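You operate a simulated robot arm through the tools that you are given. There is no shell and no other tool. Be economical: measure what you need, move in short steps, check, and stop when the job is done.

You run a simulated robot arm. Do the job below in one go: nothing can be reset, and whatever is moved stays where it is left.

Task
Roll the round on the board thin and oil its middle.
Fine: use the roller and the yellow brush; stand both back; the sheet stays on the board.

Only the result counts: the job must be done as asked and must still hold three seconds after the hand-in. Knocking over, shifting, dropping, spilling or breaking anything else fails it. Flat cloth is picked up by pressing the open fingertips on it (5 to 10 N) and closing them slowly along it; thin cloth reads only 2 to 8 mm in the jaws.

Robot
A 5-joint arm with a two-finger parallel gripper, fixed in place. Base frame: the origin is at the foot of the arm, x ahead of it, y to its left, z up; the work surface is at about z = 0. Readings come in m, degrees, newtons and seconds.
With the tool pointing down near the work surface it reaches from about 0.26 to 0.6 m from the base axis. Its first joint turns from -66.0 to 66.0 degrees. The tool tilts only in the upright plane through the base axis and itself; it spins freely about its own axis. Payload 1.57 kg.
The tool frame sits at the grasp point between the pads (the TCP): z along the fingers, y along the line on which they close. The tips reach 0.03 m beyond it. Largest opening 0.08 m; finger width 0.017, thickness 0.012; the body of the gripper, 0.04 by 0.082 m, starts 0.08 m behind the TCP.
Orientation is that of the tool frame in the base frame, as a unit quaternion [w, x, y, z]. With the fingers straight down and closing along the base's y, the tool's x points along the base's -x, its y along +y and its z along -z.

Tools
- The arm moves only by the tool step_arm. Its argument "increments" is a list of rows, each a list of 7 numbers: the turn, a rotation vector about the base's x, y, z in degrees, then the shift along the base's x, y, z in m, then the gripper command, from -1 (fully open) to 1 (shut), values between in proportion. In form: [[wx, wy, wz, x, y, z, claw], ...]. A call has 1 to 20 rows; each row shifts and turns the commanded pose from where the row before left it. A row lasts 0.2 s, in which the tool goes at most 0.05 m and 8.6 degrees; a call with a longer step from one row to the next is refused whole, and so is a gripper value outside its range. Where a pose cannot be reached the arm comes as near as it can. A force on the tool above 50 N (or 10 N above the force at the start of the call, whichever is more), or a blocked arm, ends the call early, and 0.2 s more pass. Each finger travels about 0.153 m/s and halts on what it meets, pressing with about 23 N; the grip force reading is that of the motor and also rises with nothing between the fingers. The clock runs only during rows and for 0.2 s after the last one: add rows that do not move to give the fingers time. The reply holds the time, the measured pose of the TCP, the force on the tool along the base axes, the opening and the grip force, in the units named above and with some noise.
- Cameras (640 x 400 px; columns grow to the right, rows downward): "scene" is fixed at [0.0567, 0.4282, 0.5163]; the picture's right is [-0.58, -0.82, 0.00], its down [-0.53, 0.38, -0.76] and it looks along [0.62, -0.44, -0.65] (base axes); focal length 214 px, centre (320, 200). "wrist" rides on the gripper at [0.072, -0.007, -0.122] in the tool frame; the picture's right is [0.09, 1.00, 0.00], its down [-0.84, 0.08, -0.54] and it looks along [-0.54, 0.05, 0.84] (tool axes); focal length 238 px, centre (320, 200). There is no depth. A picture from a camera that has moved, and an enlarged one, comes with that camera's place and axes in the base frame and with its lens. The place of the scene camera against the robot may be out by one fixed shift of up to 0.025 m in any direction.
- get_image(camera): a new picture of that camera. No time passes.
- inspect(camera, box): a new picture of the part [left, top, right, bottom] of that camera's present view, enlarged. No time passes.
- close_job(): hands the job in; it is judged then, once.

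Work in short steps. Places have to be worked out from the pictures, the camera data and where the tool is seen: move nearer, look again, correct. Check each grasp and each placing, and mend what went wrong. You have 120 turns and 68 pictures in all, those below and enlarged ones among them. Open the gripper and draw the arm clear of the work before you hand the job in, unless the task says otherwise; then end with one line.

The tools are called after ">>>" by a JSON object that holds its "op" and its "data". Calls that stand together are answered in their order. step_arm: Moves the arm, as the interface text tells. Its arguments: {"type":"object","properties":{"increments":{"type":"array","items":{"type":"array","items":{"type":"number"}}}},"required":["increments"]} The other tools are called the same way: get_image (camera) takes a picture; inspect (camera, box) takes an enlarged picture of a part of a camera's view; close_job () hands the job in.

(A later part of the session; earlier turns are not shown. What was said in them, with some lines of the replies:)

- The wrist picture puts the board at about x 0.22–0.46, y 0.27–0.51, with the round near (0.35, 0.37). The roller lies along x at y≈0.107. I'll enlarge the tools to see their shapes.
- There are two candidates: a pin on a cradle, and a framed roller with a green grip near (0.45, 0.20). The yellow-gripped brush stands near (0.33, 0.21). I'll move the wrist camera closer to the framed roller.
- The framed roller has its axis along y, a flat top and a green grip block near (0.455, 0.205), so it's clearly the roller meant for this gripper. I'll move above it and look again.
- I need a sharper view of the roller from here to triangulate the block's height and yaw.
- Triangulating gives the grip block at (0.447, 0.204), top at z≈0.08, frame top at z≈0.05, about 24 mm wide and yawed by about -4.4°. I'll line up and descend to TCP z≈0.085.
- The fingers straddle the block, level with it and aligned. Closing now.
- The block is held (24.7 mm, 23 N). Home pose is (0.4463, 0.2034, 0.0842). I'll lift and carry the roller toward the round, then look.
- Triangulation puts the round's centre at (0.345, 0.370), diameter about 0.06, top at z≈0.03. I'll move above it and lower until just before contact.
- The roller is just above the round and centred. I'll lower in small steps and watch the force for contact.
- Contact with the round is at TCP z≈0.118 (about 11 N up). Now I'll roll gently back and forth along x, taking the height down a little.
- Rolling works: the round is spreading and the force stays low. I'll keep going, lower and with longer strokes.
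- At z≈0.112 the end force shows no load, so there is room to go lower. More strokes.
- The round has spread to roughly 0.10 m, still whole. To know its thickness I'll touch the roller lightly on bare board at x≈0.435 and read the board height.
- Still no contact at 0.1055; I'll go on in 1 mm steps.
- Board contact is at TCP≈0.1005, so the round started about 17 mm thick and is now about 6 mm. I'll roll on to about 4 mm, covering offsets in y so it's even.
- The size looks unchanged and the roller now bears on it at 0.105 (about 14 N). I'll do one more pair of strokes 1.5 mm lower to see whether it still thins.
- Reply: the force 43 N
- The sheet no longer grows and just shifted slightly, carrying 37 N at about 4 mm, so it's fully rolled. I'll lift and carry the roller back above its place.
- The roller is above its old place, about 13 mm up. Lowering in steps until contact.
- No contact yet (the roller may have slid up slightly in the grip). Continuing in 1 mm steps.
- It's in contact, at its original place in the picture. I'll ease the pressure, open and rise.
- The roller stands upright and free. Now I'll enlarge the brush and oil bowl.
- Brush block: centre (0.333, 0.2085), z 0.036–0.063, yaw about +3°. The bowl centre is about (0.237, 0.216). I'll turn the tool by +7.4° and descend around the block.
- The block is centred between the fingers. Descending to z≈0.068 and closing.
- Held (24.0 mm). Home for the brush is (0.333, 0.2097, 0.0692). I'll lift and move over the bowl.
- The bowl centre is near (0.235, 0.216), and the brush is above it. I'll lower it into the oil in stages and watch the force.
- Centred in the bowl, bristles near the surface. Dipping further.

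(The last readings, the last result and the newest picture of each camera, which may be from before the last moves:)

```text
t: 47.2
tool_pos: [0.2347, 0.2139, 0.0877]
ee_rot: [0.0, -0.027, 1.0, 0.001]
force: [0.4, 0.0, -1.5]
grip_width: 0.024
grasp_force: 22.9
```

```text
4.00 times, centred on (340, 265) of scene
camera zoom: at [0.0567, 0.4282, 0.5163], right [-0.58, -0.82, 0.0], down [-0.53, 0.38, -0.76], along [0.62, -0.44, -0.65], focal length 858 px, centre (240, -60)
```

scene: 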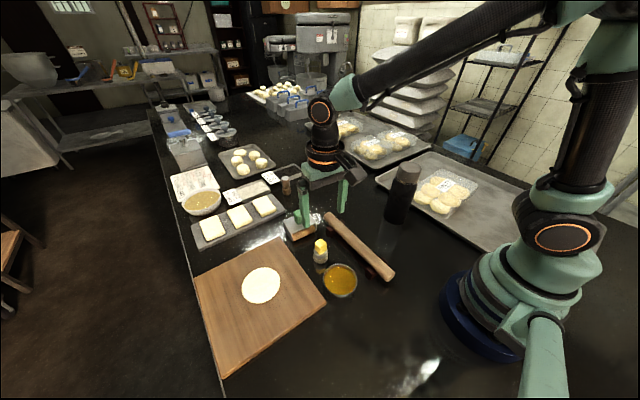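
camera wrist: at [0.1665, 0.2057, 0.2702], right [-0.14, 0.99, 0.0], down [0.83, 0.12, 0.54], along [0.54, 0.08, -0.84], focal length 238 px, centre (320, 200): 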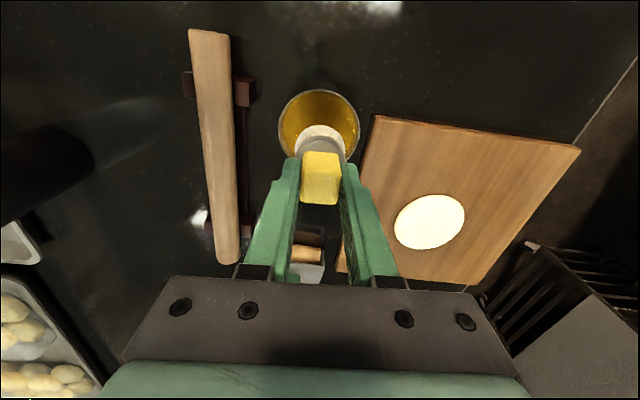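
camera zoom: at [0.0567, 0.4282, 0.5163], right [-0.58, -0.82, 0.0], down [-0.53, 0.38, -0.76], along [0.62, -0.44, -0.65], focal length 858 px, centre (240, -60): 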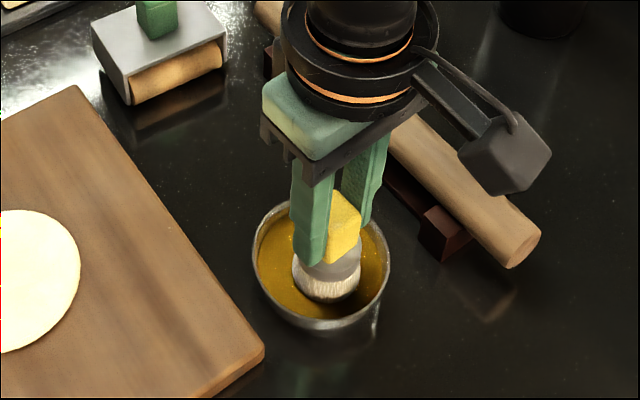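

The bristles are partly under. A few mm more, a pause, then lift straight up to let it drip.

>>> {"op": "step_arm", "data": {"increments": [[0, 0, 0, 0, 0.001, -0.004, 1], [0, 0, 0, 0, 0, 0, 1], [0, 0, 0, 0, 0, 0, 1]]}}

>>> {"op": "step_arm", "data": {"increments": [[0, 0, 0, 0, 0, 0.01, 1], [0, 0, 0, 0, 0, 0.01, 1], [0, 0, 0, 0, 0, 0.01, 1], [0, 0, 0, 0, 0, 0.015, 1], [0, 0, 0, 0, 0, 0, 1], [0, 0, 0, 0, 0, 0, 1], [0, 0, 0, 0, 0, 0, 1], [0, 0, 0, 0, 0, 0, 1], [0, 0, 0, 0, 0, 0, 1]]}}

>>> {"op": "inspect", "data": {"camera": "scene", "box": [290, 215, 390, 315]}}

```text
t: 48.0
tool_pos: [0.2364, 0.2166, 0.0845]
ee_rot: [0.001, -0.027, 1.0, 0.001]
force: [0.3, -5.4, 20.9]
grip_width: 0.0241
grasp_force: 22.8
```

```text
t: 50.0
tool_pos: [0.2352, 0.2168, 0.1289]
ee_rot: [0.0, -0.026, 1.0, 0.001]
force: [1.4, -0.4, -1.0]
grip_width: 0.0239
grasp_force: 23.1
```

```text
4.00 times, centred on (340, 265) of scene
camera zoom: at [0.0567, 0.4282, 0.5163], right [-0.58, -0.82, 0.0], down [-0.53, 0.38, -0.76], along [0.62, -0.44, -0.65], focal length 858 px, centre (240, -60)
```

zoom: 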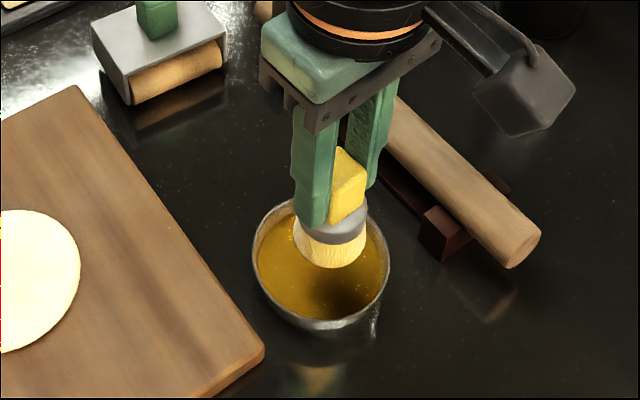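

The bristles are now yellow with oil and nothing drips. The sheet's centre is at about (0.338, 0.377); carrying the brush there.

>>> {"op": "step_arm", "data": {"increments": [[0, 0, 0, 0, 0, 0.02, 1], [0, 0, 0, 0.02, 0.032, 0, 1], [0, 0, 0, 0.02, 0.032, 0, 1], [0, 0, 0, 0.02, 0.032, 0, 1], [0, 0, 0, 0.02, 0.032, 0, 1], [0, 0, 0, 0.023, 0.032, 0, 1], [0, 0, 0, 0, 0, 0, 1]]}}

>>> {"op": "get_image", "data": {"camera": "wrist"}}

>>> {"op": "inspect", "data": {"camera": "scene", "box": [200, 210, 340, 330]}}

```text
t: 51.6
tool_pos: [0.3394, 0.3774, 0.1497]
ee_rot: [0.0, -0.026, 1.0, 0.0]
force: [-0.1, 0.2, -0.3]
grip_width: 0.0239
grasp_force: 22.9
```

```text
28 pictures are left
camera wrist: at [0.2662, 0.3671, 0.2699], right [-0.14, 0.99, 0.0], down [0.83, 0.12, 0.54], along [0.54, 0.08, -0.84], focal length 238 px, centre (320, 200)
```

wrist: 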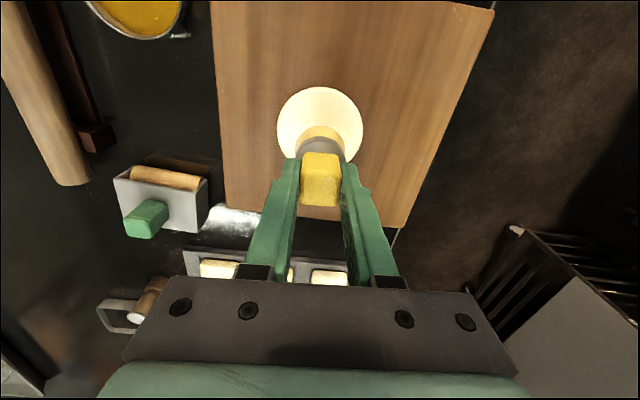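

```text
3.33 times, centred on (270, 270) of scene
camera zoom: at [0.0567, 0.4282, 0.5163], right [-0.58, -0.82, 0.0], down [-0.53, 0.38, -0.76], along [0.62, -0.44, -0.65], focal length 715 px, centre (487, -33)
```

zoom: 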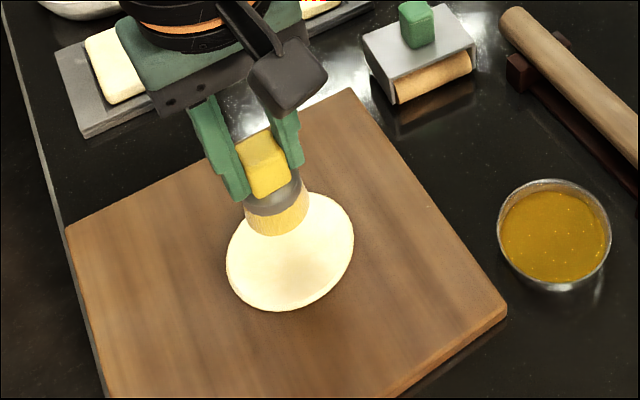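

The brush is over the sheet's middle (0.340, 0.378). Lowering to just above contact (about TCP 0.093), then gently.

>>> {"op": "step_arm", "data": {"increments": [[0, 0, 0, 0, 0, -0.02, 1], [0, 0, 0, 0, 0, -0.02, 1], [0, 0, 0, 0, 0, -0.013, 1], [0, 0, 0, 0, 0, 0, 1]]}}

>>> {"op": "step_arm", "data": {"increments": [[0, 0, 0, 0, 0, -0.002, 1], [0, 0, 0, 0, 0, 0, 1]]}}

>>> {"op": "step_arm", "data": {"increments": [[0, 0, 0, 0, 0, -0.001, 1], [0, 0, 0, 0, 0, 0, 1]]}}

```text
t: 52.6
tool_pos: [0.3384, 0.3766, 0.0954]
ee_rot: [0.001, -0.027, 1.0, 0.001]
force: [-0.1, -0.1, -0.2]
grip_width: 0.0238
grasp_force: 22.8
```

```text
t: 53.2
tool_pos: [0.3386, 0.3758, 0.094]
ee_rot: [0.0, -0.027, 1.0, 0.0]
force: [0.0, 0.1, -0.4]
grip_width: 0.024
grasp_force: 22.7
```

```text
t: 53.8
tool_pos: [0.3379, 0.3762, 0.093]
ee_rot: [0.0, -0.026, 1.0, 0.001]
force: [0.7, 0.2, -0.2]
grip_width: 0.0239
grasp_force: 22.9
```

>>> {"op": "step_arm", "data": {"increments": [[0, 0, 0, 0.001, 0.001, -0.001, 1], [0, 0, 0, 0, 0, 0, 1]]}}

>>> {"op": "step_arm", "data": {"increments": [[0, 0, 0, 0, 0, -0.001, 1], [0, 0, 0, 0, 0, 0, 1]]}}

>>> {"op": "inspect", "data": {"camera": "scene", "box": [200, 210, 340, 330]}}

```text
t: 54.4
tool_pos: [0.3397, 0.3775, 0.0913]
ee_rot: [0.0, -0.027, 1.0, 0.0]
force: [-0.8, 0.2, 0.0]
grip_width: 0.0239
grasp_force: 22.8
```

```text
t: 55.0
tool_pos: [0.3397, 0.3777, 0.0906]
ee_rot: [0.0, -0.026, 1.0, 0.0]
force: [-0.9, -0.7, 6.2]
grip_width: 0.0239
grasp_force: 23.0
```

```text
3.33 times, centred on (270, 270) of scene
camera zoom: at [0.0567, 0.4281, 0.5163], right [-0.58, -0.82, 0.0], down [-0.53, 0.38, -0.76], along [0.62, -0.44, -0.65], focal length 715 px, centre (487, -33)
```

zoom: 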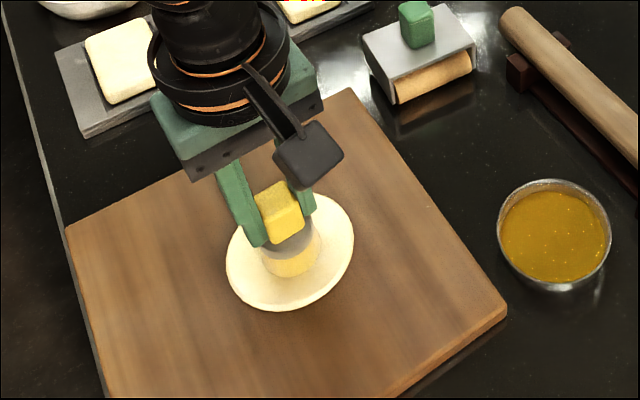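

Light contact (about 6.5 N) in the middle. A few small brushing strokes of ±8 mm, then lift.

>>> {"op": "step_arm", "data": {"increments": [[0, 0, 0, 0.008, 0, 0, 1], [0, 0, 0, -0.008, 0, 0, 1], [0, 0, 0, -0.008, 0, 0, 1], [0, 0, 0, 0.008, 0, 0, 1], [0, 0, 0, 0, 0.008, 0, 1], [0, 0, 0, 0, -0.008, 0, 1], [0, 0, 0, 0, -0.008, 0, 1], [0, 0, 0, 0, 0.008, 0, 1], [0, 0, 0, 0, 0, 0, 1]]}}

>>> {"op": "step_arm", "data": {"increments": [[0, 0, 0, 0, 0, 0.015, 1], [0, 0, 0, 0, 0, 0.02, 1], [0, 0, 0, 0, 0, 0.025, 1], [0, 0, 0, 0.02, -0.03, 0, 1], [0, 0, 0, 0.01, -0.03, 0, 1], [0, 0, 0, 0, 0, 0, 1]]}}

>>> {"op": "inspect", "data": {"camera": "scene", "box": [200, 210, 340, 330]}}

```text
t: 57.0
tool_pos: [0.3399, 0.3766, 0.0925]
ee_rot: [-0.001, -0.026, 1.0, 0.0]
force: [0.7, -7.6, 15.7]
grip_width: 0.0243
grasp_force: 22.8
```

```text
t: 58.4
tool_pos: [0.3695, 0.3163, 0.1518]
ee_rot: [0.0, -0.026, 1.0, 0.0]
force: [0.1, -0.3, 0.1]
grip_width: 0.024
grasp_force: 23.4
```

```text
3.33 times, centred on (270, 270) of scene
camera zoom: at [0.0567, 0.4281, 0.5163], right [-0.58, -0.82, 0.0], down [-0.53, 0.38, -0.76], along [0.62, -0.44, -0.65], focal length 715 px, centre (487, -33)
```

zoom: 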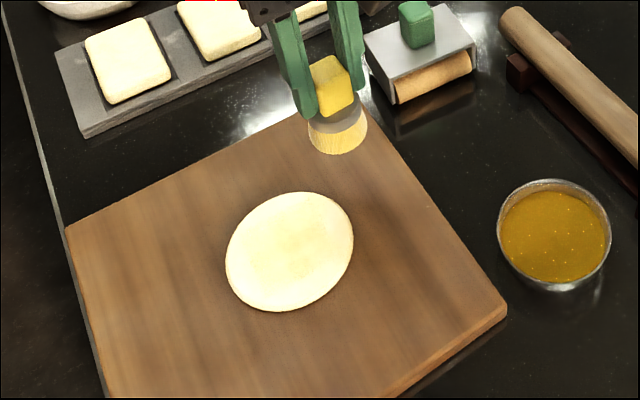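

>>> {"op": "inspect", "data": {"camera": "scene", "box": [240, 245, 285, 280]}}

>>> {"op": "get_image", "data": {"camera": "wrist"}}

```text
11.43 times, centred on (262, 262) of scene
camera zoom: at [0.0567, 0.4281, 0.5163], right [-0.58, -0.82, 0.0], down [-0.53, 0.38, -0.76], along [0.62, -0.44, -0.65], focal length 2451 px, centre (977, -514)
```

zoom: 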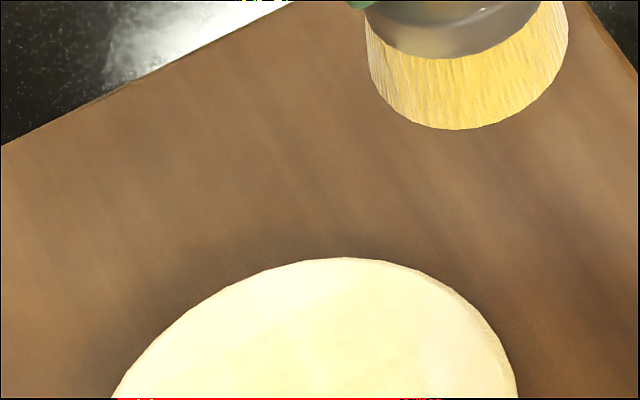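

```text
23 pictures are left
camera wrist: at [0.2973, 0.3066, 0.2722], right [-0.14, 0.99, 0.0], down [0.83, 0.12, 0.54], along [0.54, 0.08, -0.84], focal length 238 px, centre (320, 200)
```

wrist: 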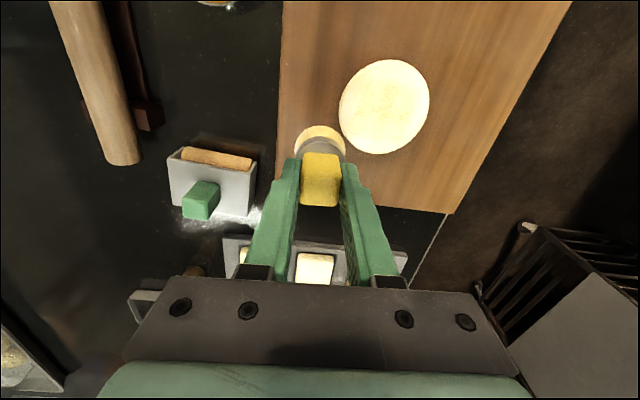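

>>> {"op": "inspect", "data": {"camera": "wrist", "box": [320, 50, 448, 160]}}

>>> {"op": "inspect", "data": {"camera": "scene", "box": [235, 260, 290, 310]}}

```text
3.64 times, centred on (384, 105) of wrist
camera zoom: at [0.2973, 0.3066, 0.2722], right [-0.14, 0.99, 0.0], down [0.83, 0.12, 0.54], along [0.54, 0.08, -0.84], focal length 867 px, centre (87, 546)
```

zoom: 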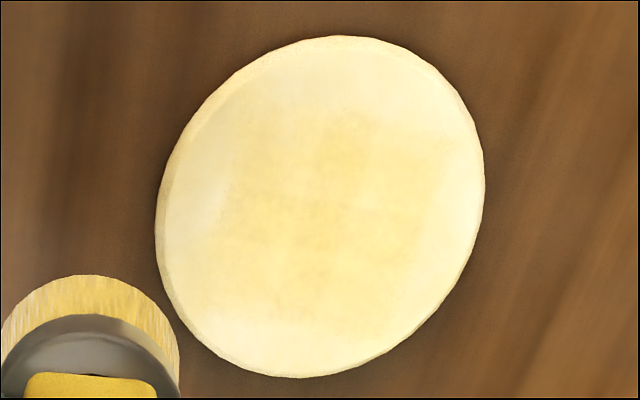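

```text
8.00 times, centred on (262, 285) of scene
camera zoom: at [0.0567, 0.4281, 0.5163], right [-0.58, -0.82, 0.0], down [-0.53, 0.38, -0.76], along [0.62, -0.44, -0.65], focal length 1716 px, centre (780, -480)
```

zoom: 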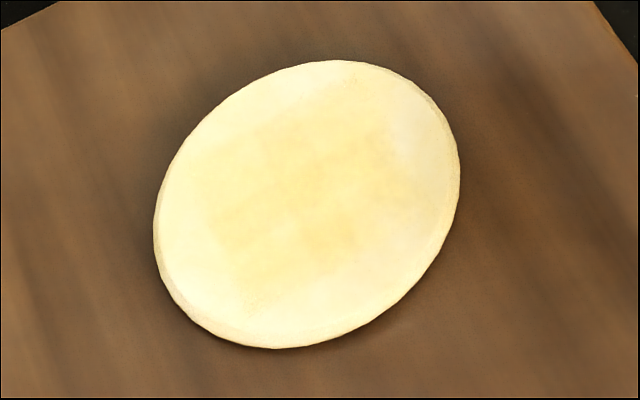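

A centred oil patch about 50 mm across shows, but it's faint. I'll do one more light pass over the middle with the still-oily brush.

>>> {"op": "step_arm", "data": {"increments": [[0, 0, 0, -0.01, 0.03, 0, 1], [0, 0, 0, -0.02, 0.03, 0, 1], [0, 0, 0, 0, 0, -0.025, 1], [0, 0, 0, 0, 0, -0.02, 1], [0, 0, 0, 0, 0, -0.011, 1], [0, 0, 0, 0, 0, -0.003, 1], [0, 0, 0, 0, 0, 0, 1]]}}

>>> {"op": "step_arm", "data": {"increments": [[0, 0, 0, 0, 0, -0.001, 1], [0, 0, 0, 0, 0, 0, 1]]}}

```text
t: 60.0
tool_pos: [0.3404, 0.3781, 0.0915]
ee_rot: [-0.001, -0.028, 1.0, 0.0]
force: [-0.2, -0.1, -0.1]
grip_width: 0.0241
grasp_force: 23.1
```

```text
t: 60.6
tool_pos: [0.3398, 0.377, 0.0914]
ee_rot: [0.0, -0.026, 1.0, 0.0]
force: [-1.2, -1.3, 7.1]
grip_width: 0.0243
grasp_force: 23.3
```

Light contact again (7 N). Brushing a small loop at the middle, then lifting.

>>> {"op": "step_arm", "data": {"increments": [[0, 0, 0, 0.005, 0.005, 0, 1], [0, 0, 0, -0.005, 0.003, 0, 1], [0, 0, 0, -0.006, -0.003, 0, 1], [0, 0, 0, -0.002, -0.006, 0, 1], [0, 0, 0, 0.003, -0.006, 0, 1], [0, 0, 0, 0.006, -0.001, 0, 1], [0, 0, 0, 0.005, 0.004, 0, 1], [0, 0, 0, -0.006, 0.004, 0, 1], [0, 0, 0, 0, 0, 0, 1]]}}

>>> {"op": "step_arm", "data": {"increments": [[0, 0, 0, 0, 0, 0.015, 1], [0, 0, 0, 0, 0, 0.02, 1], [0, 0, 0, 0, 0, 0.025, 1], [0, 0, 0, 0.02, -0.03, 0, 1], [0, 0, 0, 0.01, -0.03, 0, 1], [0, 0, 0, 0, 0, 0, 1]]}}

>>> {"op": "inspect", "data": {"camera": "wrist", "box": [320, 50, 448, 160]}}

```text
t: 62.6
tool_pos: [0.3404, 0.3786, 0.0921]
ee_rot: [0.001, -0.025, 1.0, 0.001]
force: [3.0, -0.4, 4.8]
grip_width: 0.0241
grasp_force: 23.0
```

```text
t: 64.0
tool_pos: [0.3694, 0.3179, 0.1512]
ee_rot: [0.0, -0.026, 1.0, 0.0]
force: [-0.2, 1.3, 0.0]
grip_width: 0.0242
grasp_force: 23.0
```

```text
3.64 times, centred on (384, 105) of wrist
camera zoom: at [0.2973, 0.3071, 0.2722], right [-0.14, 0.99, 0.0], down [0.83, 0.12, 0.54], along [0.54, 0.08, -0.84], focal length 867 px, centre (87, 546)
```

zoom: 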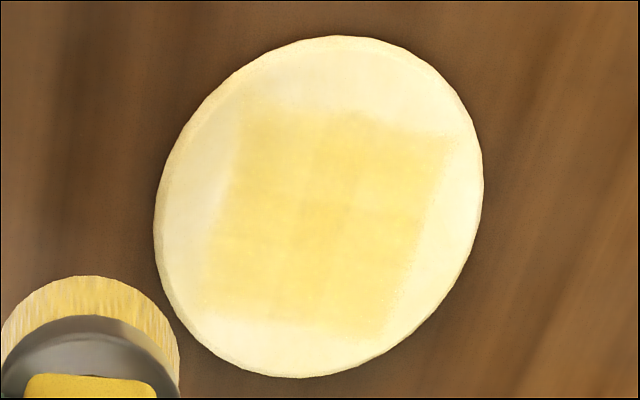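

The middle is now clearly oiled and the sheet is in place. Carrying the brush back above its spot (0.333, 0.2097).

>>> {"op": "step_arm", "data": {"increments": [[0, 0, 0, -0.016, -0.028, 0, 1], [0, 0, 0, -0.01, -0.03, 0, 1], [0, 0, 0, -0.01, -0.03, 0, 1], [0, 0, 0, 0, -0.02, 0, 1], [0, 0, 0, 0, 0, -0.03, 1], [0, 0, 0, 0, 0, -0.03, 1], [0, 0, 0, 0, 0, -0.012, 1], [0, 0, 0, 0, 0, 0, 1]]}}

>>> {"op": "inspect", "data": {"camera": "scene", "box": [270, 215, 370, 305]}}

```text
t: 65.8
tool_pos: [0.3335, 0.2091, 0.0791]
ee_rot: [-0.001, -0.026, 1.0, 0.0]
force: [-0.5, -0.5, -1.3]
grip_width: 0.0239
grasp_force: 22.8
```

```text
4.44 times, centred on (320, 260) of scene
camera zoom: at [0.0567, 0.4282, 0.5163], right [-0.58, -0.82, 0.0], down [-0.53, 0.38, -0.76], along [0.62, -0.44, -0.65], focal length 953 px, centre (320, -67)
```

zoom: 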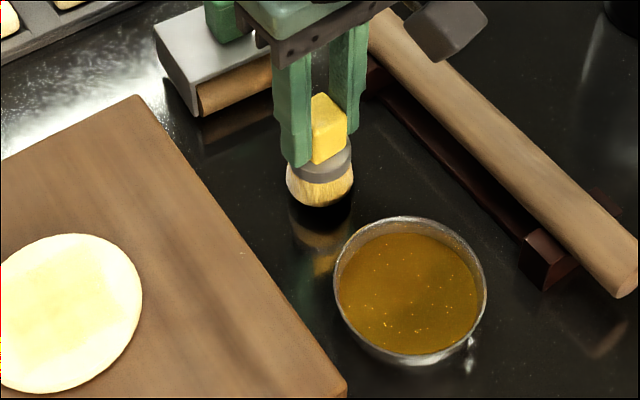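

The brush is about 10 mm above its old spot. Lowering carefully to contact.

>>> {"op": "step_arm", "data": {"increments": [[0, 0, 0, 0, 0, -0.005, 1], [0, 0, 0, 0, 0, -0.003, 1], [0, 0, 0, 0, 0, -0.001, 1], [0, 0, 0, 0, 0, 0, 1]]}}

>>> {"op": "step_arm", "data": {"increments": [[0, 0, 0, 0, 0, -0.001, 1], [0, 0, 0, 0, 0, 0, 1]]}}

>>> {"op": "step_arm", "data": {"increments": [[0, 0, 0, 0, 0, -0.001, 1], [0, 0, 0, 0, 0, 0, 1]]}}

```text
t: 66.8
tool_pos: [0.3333, 0.2102, 0.0707]
ee_rot: [0.0, -0.026, 1.0, 0.0]
force: [0.6, 0.0, -0.7]
grip_width: 0.0239
grasp_force: 22.4
```

```text
t: 67.4
tool_pos: [0.3336, 0.2097, 0.0697]
ee_rot: [0.0, -0.026, 1.0, 0.0]
force: [0.6, 0.4, 0.4]
grip_width: 0.024
grasp_force: 23.1
```

```text
t: 68.0
tool_pos: [0.3339, 0.2097, 0.0684]
ee_rot: [0.001, -0.026, 1.0, -0.001]
force: [-0.7, 0.6, -0.5]
grip_width: 0.0239
grasp_force: 23.6
```

>>> {"op": "step_arm", "data": {"increments": [[0, 0, 0, 0, 0, -0.001, 1], [0, 0, 0, 0, 0, 0, 1]]}}

>>> {"op": "step_arm", "data": {"increments": [[0, 0, 0, 0, 0, -0.001, 1], [0, 0, 0, 0, 0, 0, 1]]}}

```text
t: 68.6
tool_pos: [0.3344, 0.2092, 0.0676]
ee_rot: [-0.001, -0.026, 1.0, 0.0]
force: [-0.2, -0.1, -0.5]
grip_width: 0.0239
grasp_force: 23.0
```

```text
t: 69.2
tool_pos: [0.3327, 0.2099, 0.0664]
ee_rot: [0.0, -0.026, 1.0, -0.001]
force: [-2.1, -0.1, 7.9]
grip_width: 0.0241
grasp_force: 22.9
```

Contact (8 N). Easing off slightly, opening, and rising straight up, then back to a clear pose.

>>> {"op": "step_arm", "data": {"increments": [[0, 0, 0, 0, 0, 0.0005, 1], [0, 0, 0, 0, 0, 0, 0.6], [0, 0, 0, 0, 0, 0, 0.2], [0, 0, 0, 0, 0, 0, -1], [0, 0, 0, 0, 0, 0, -1], [0, 0, 0, 0, 0, 0.02, -1], [0, 0, 0, 0, 0, 0.03, -1], [0, 0, 0, 0, 0, 0.04, -1], [0, 0, 0, 0, 0, 0.04, -1], [0, 0, 0, -0.02, 0, 0.03, -1], [0, 0, 0, -0.02, 0, 0.03, -1], [0, 0, 0, -0.02, 0, 0.02, -1], [0, 0, 0, 0, 0, 0, -1]]}}

>>> {"op": "get_image", "data": {"camera": "wrist"}}

>>> {"op": "inspect", "data": {"camera": "scene", "box": [200, 190, 400, 315]}}

```text
t: 72.0
tool_pos: [0.2729, 0.2091, 0.277]
ee_rot: [0.0, -0.026, 1.0, 0.0]
force: [0.8, 0.8, 0.4]
grip_width: 0.08
grasp_force: 0.1
```

```text
18 pictures are left
camera wrist: at [0.2016, 0.1993, 0.3985], right [-0.14, 0.99, 0.0], down [0.83, 0.12, 0.54], along [0.54, 0.08, -0.84], focal length 238 px, centre (320, 200)
```

wrist: 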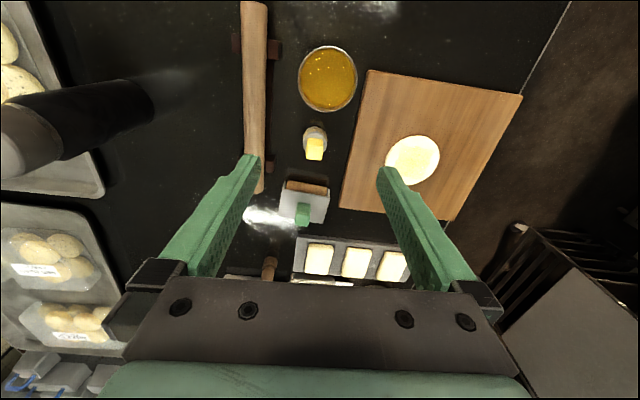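

```text
3.20 times, centred on (300, 252) of scene
camera zoom: at [0.0567, 0.4282, 0.5163], right [-0.58, -0.82, 0.0], down [-0.53, 0.38, -0.76], along [0.62, -0.44, -0.65], focal length 686 px, centre (384, 32)
```

zoom: 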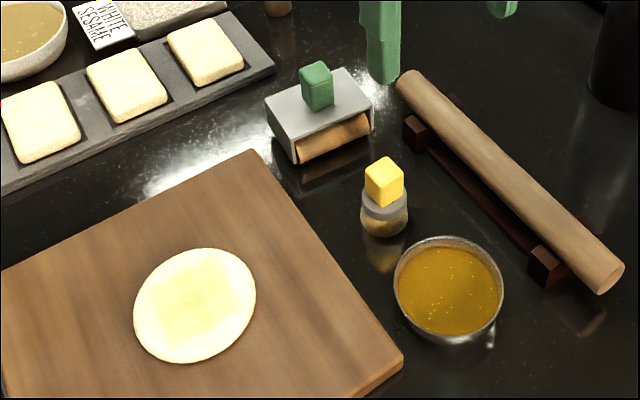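

The roller and brush both stand upright in their places, the thin sheet lies on the board with its middle oiled, nothing else has moved, and the arm is clear and open. Handing in.

>>> {"op": "close_job", "data": {}}

```text
The job is handed in.
```

I rolled the round out to a thin sheet (roughly 4 mm), oiled its middle with the yellow brush and left it on the board; the roller and brush are both standing back in their places.
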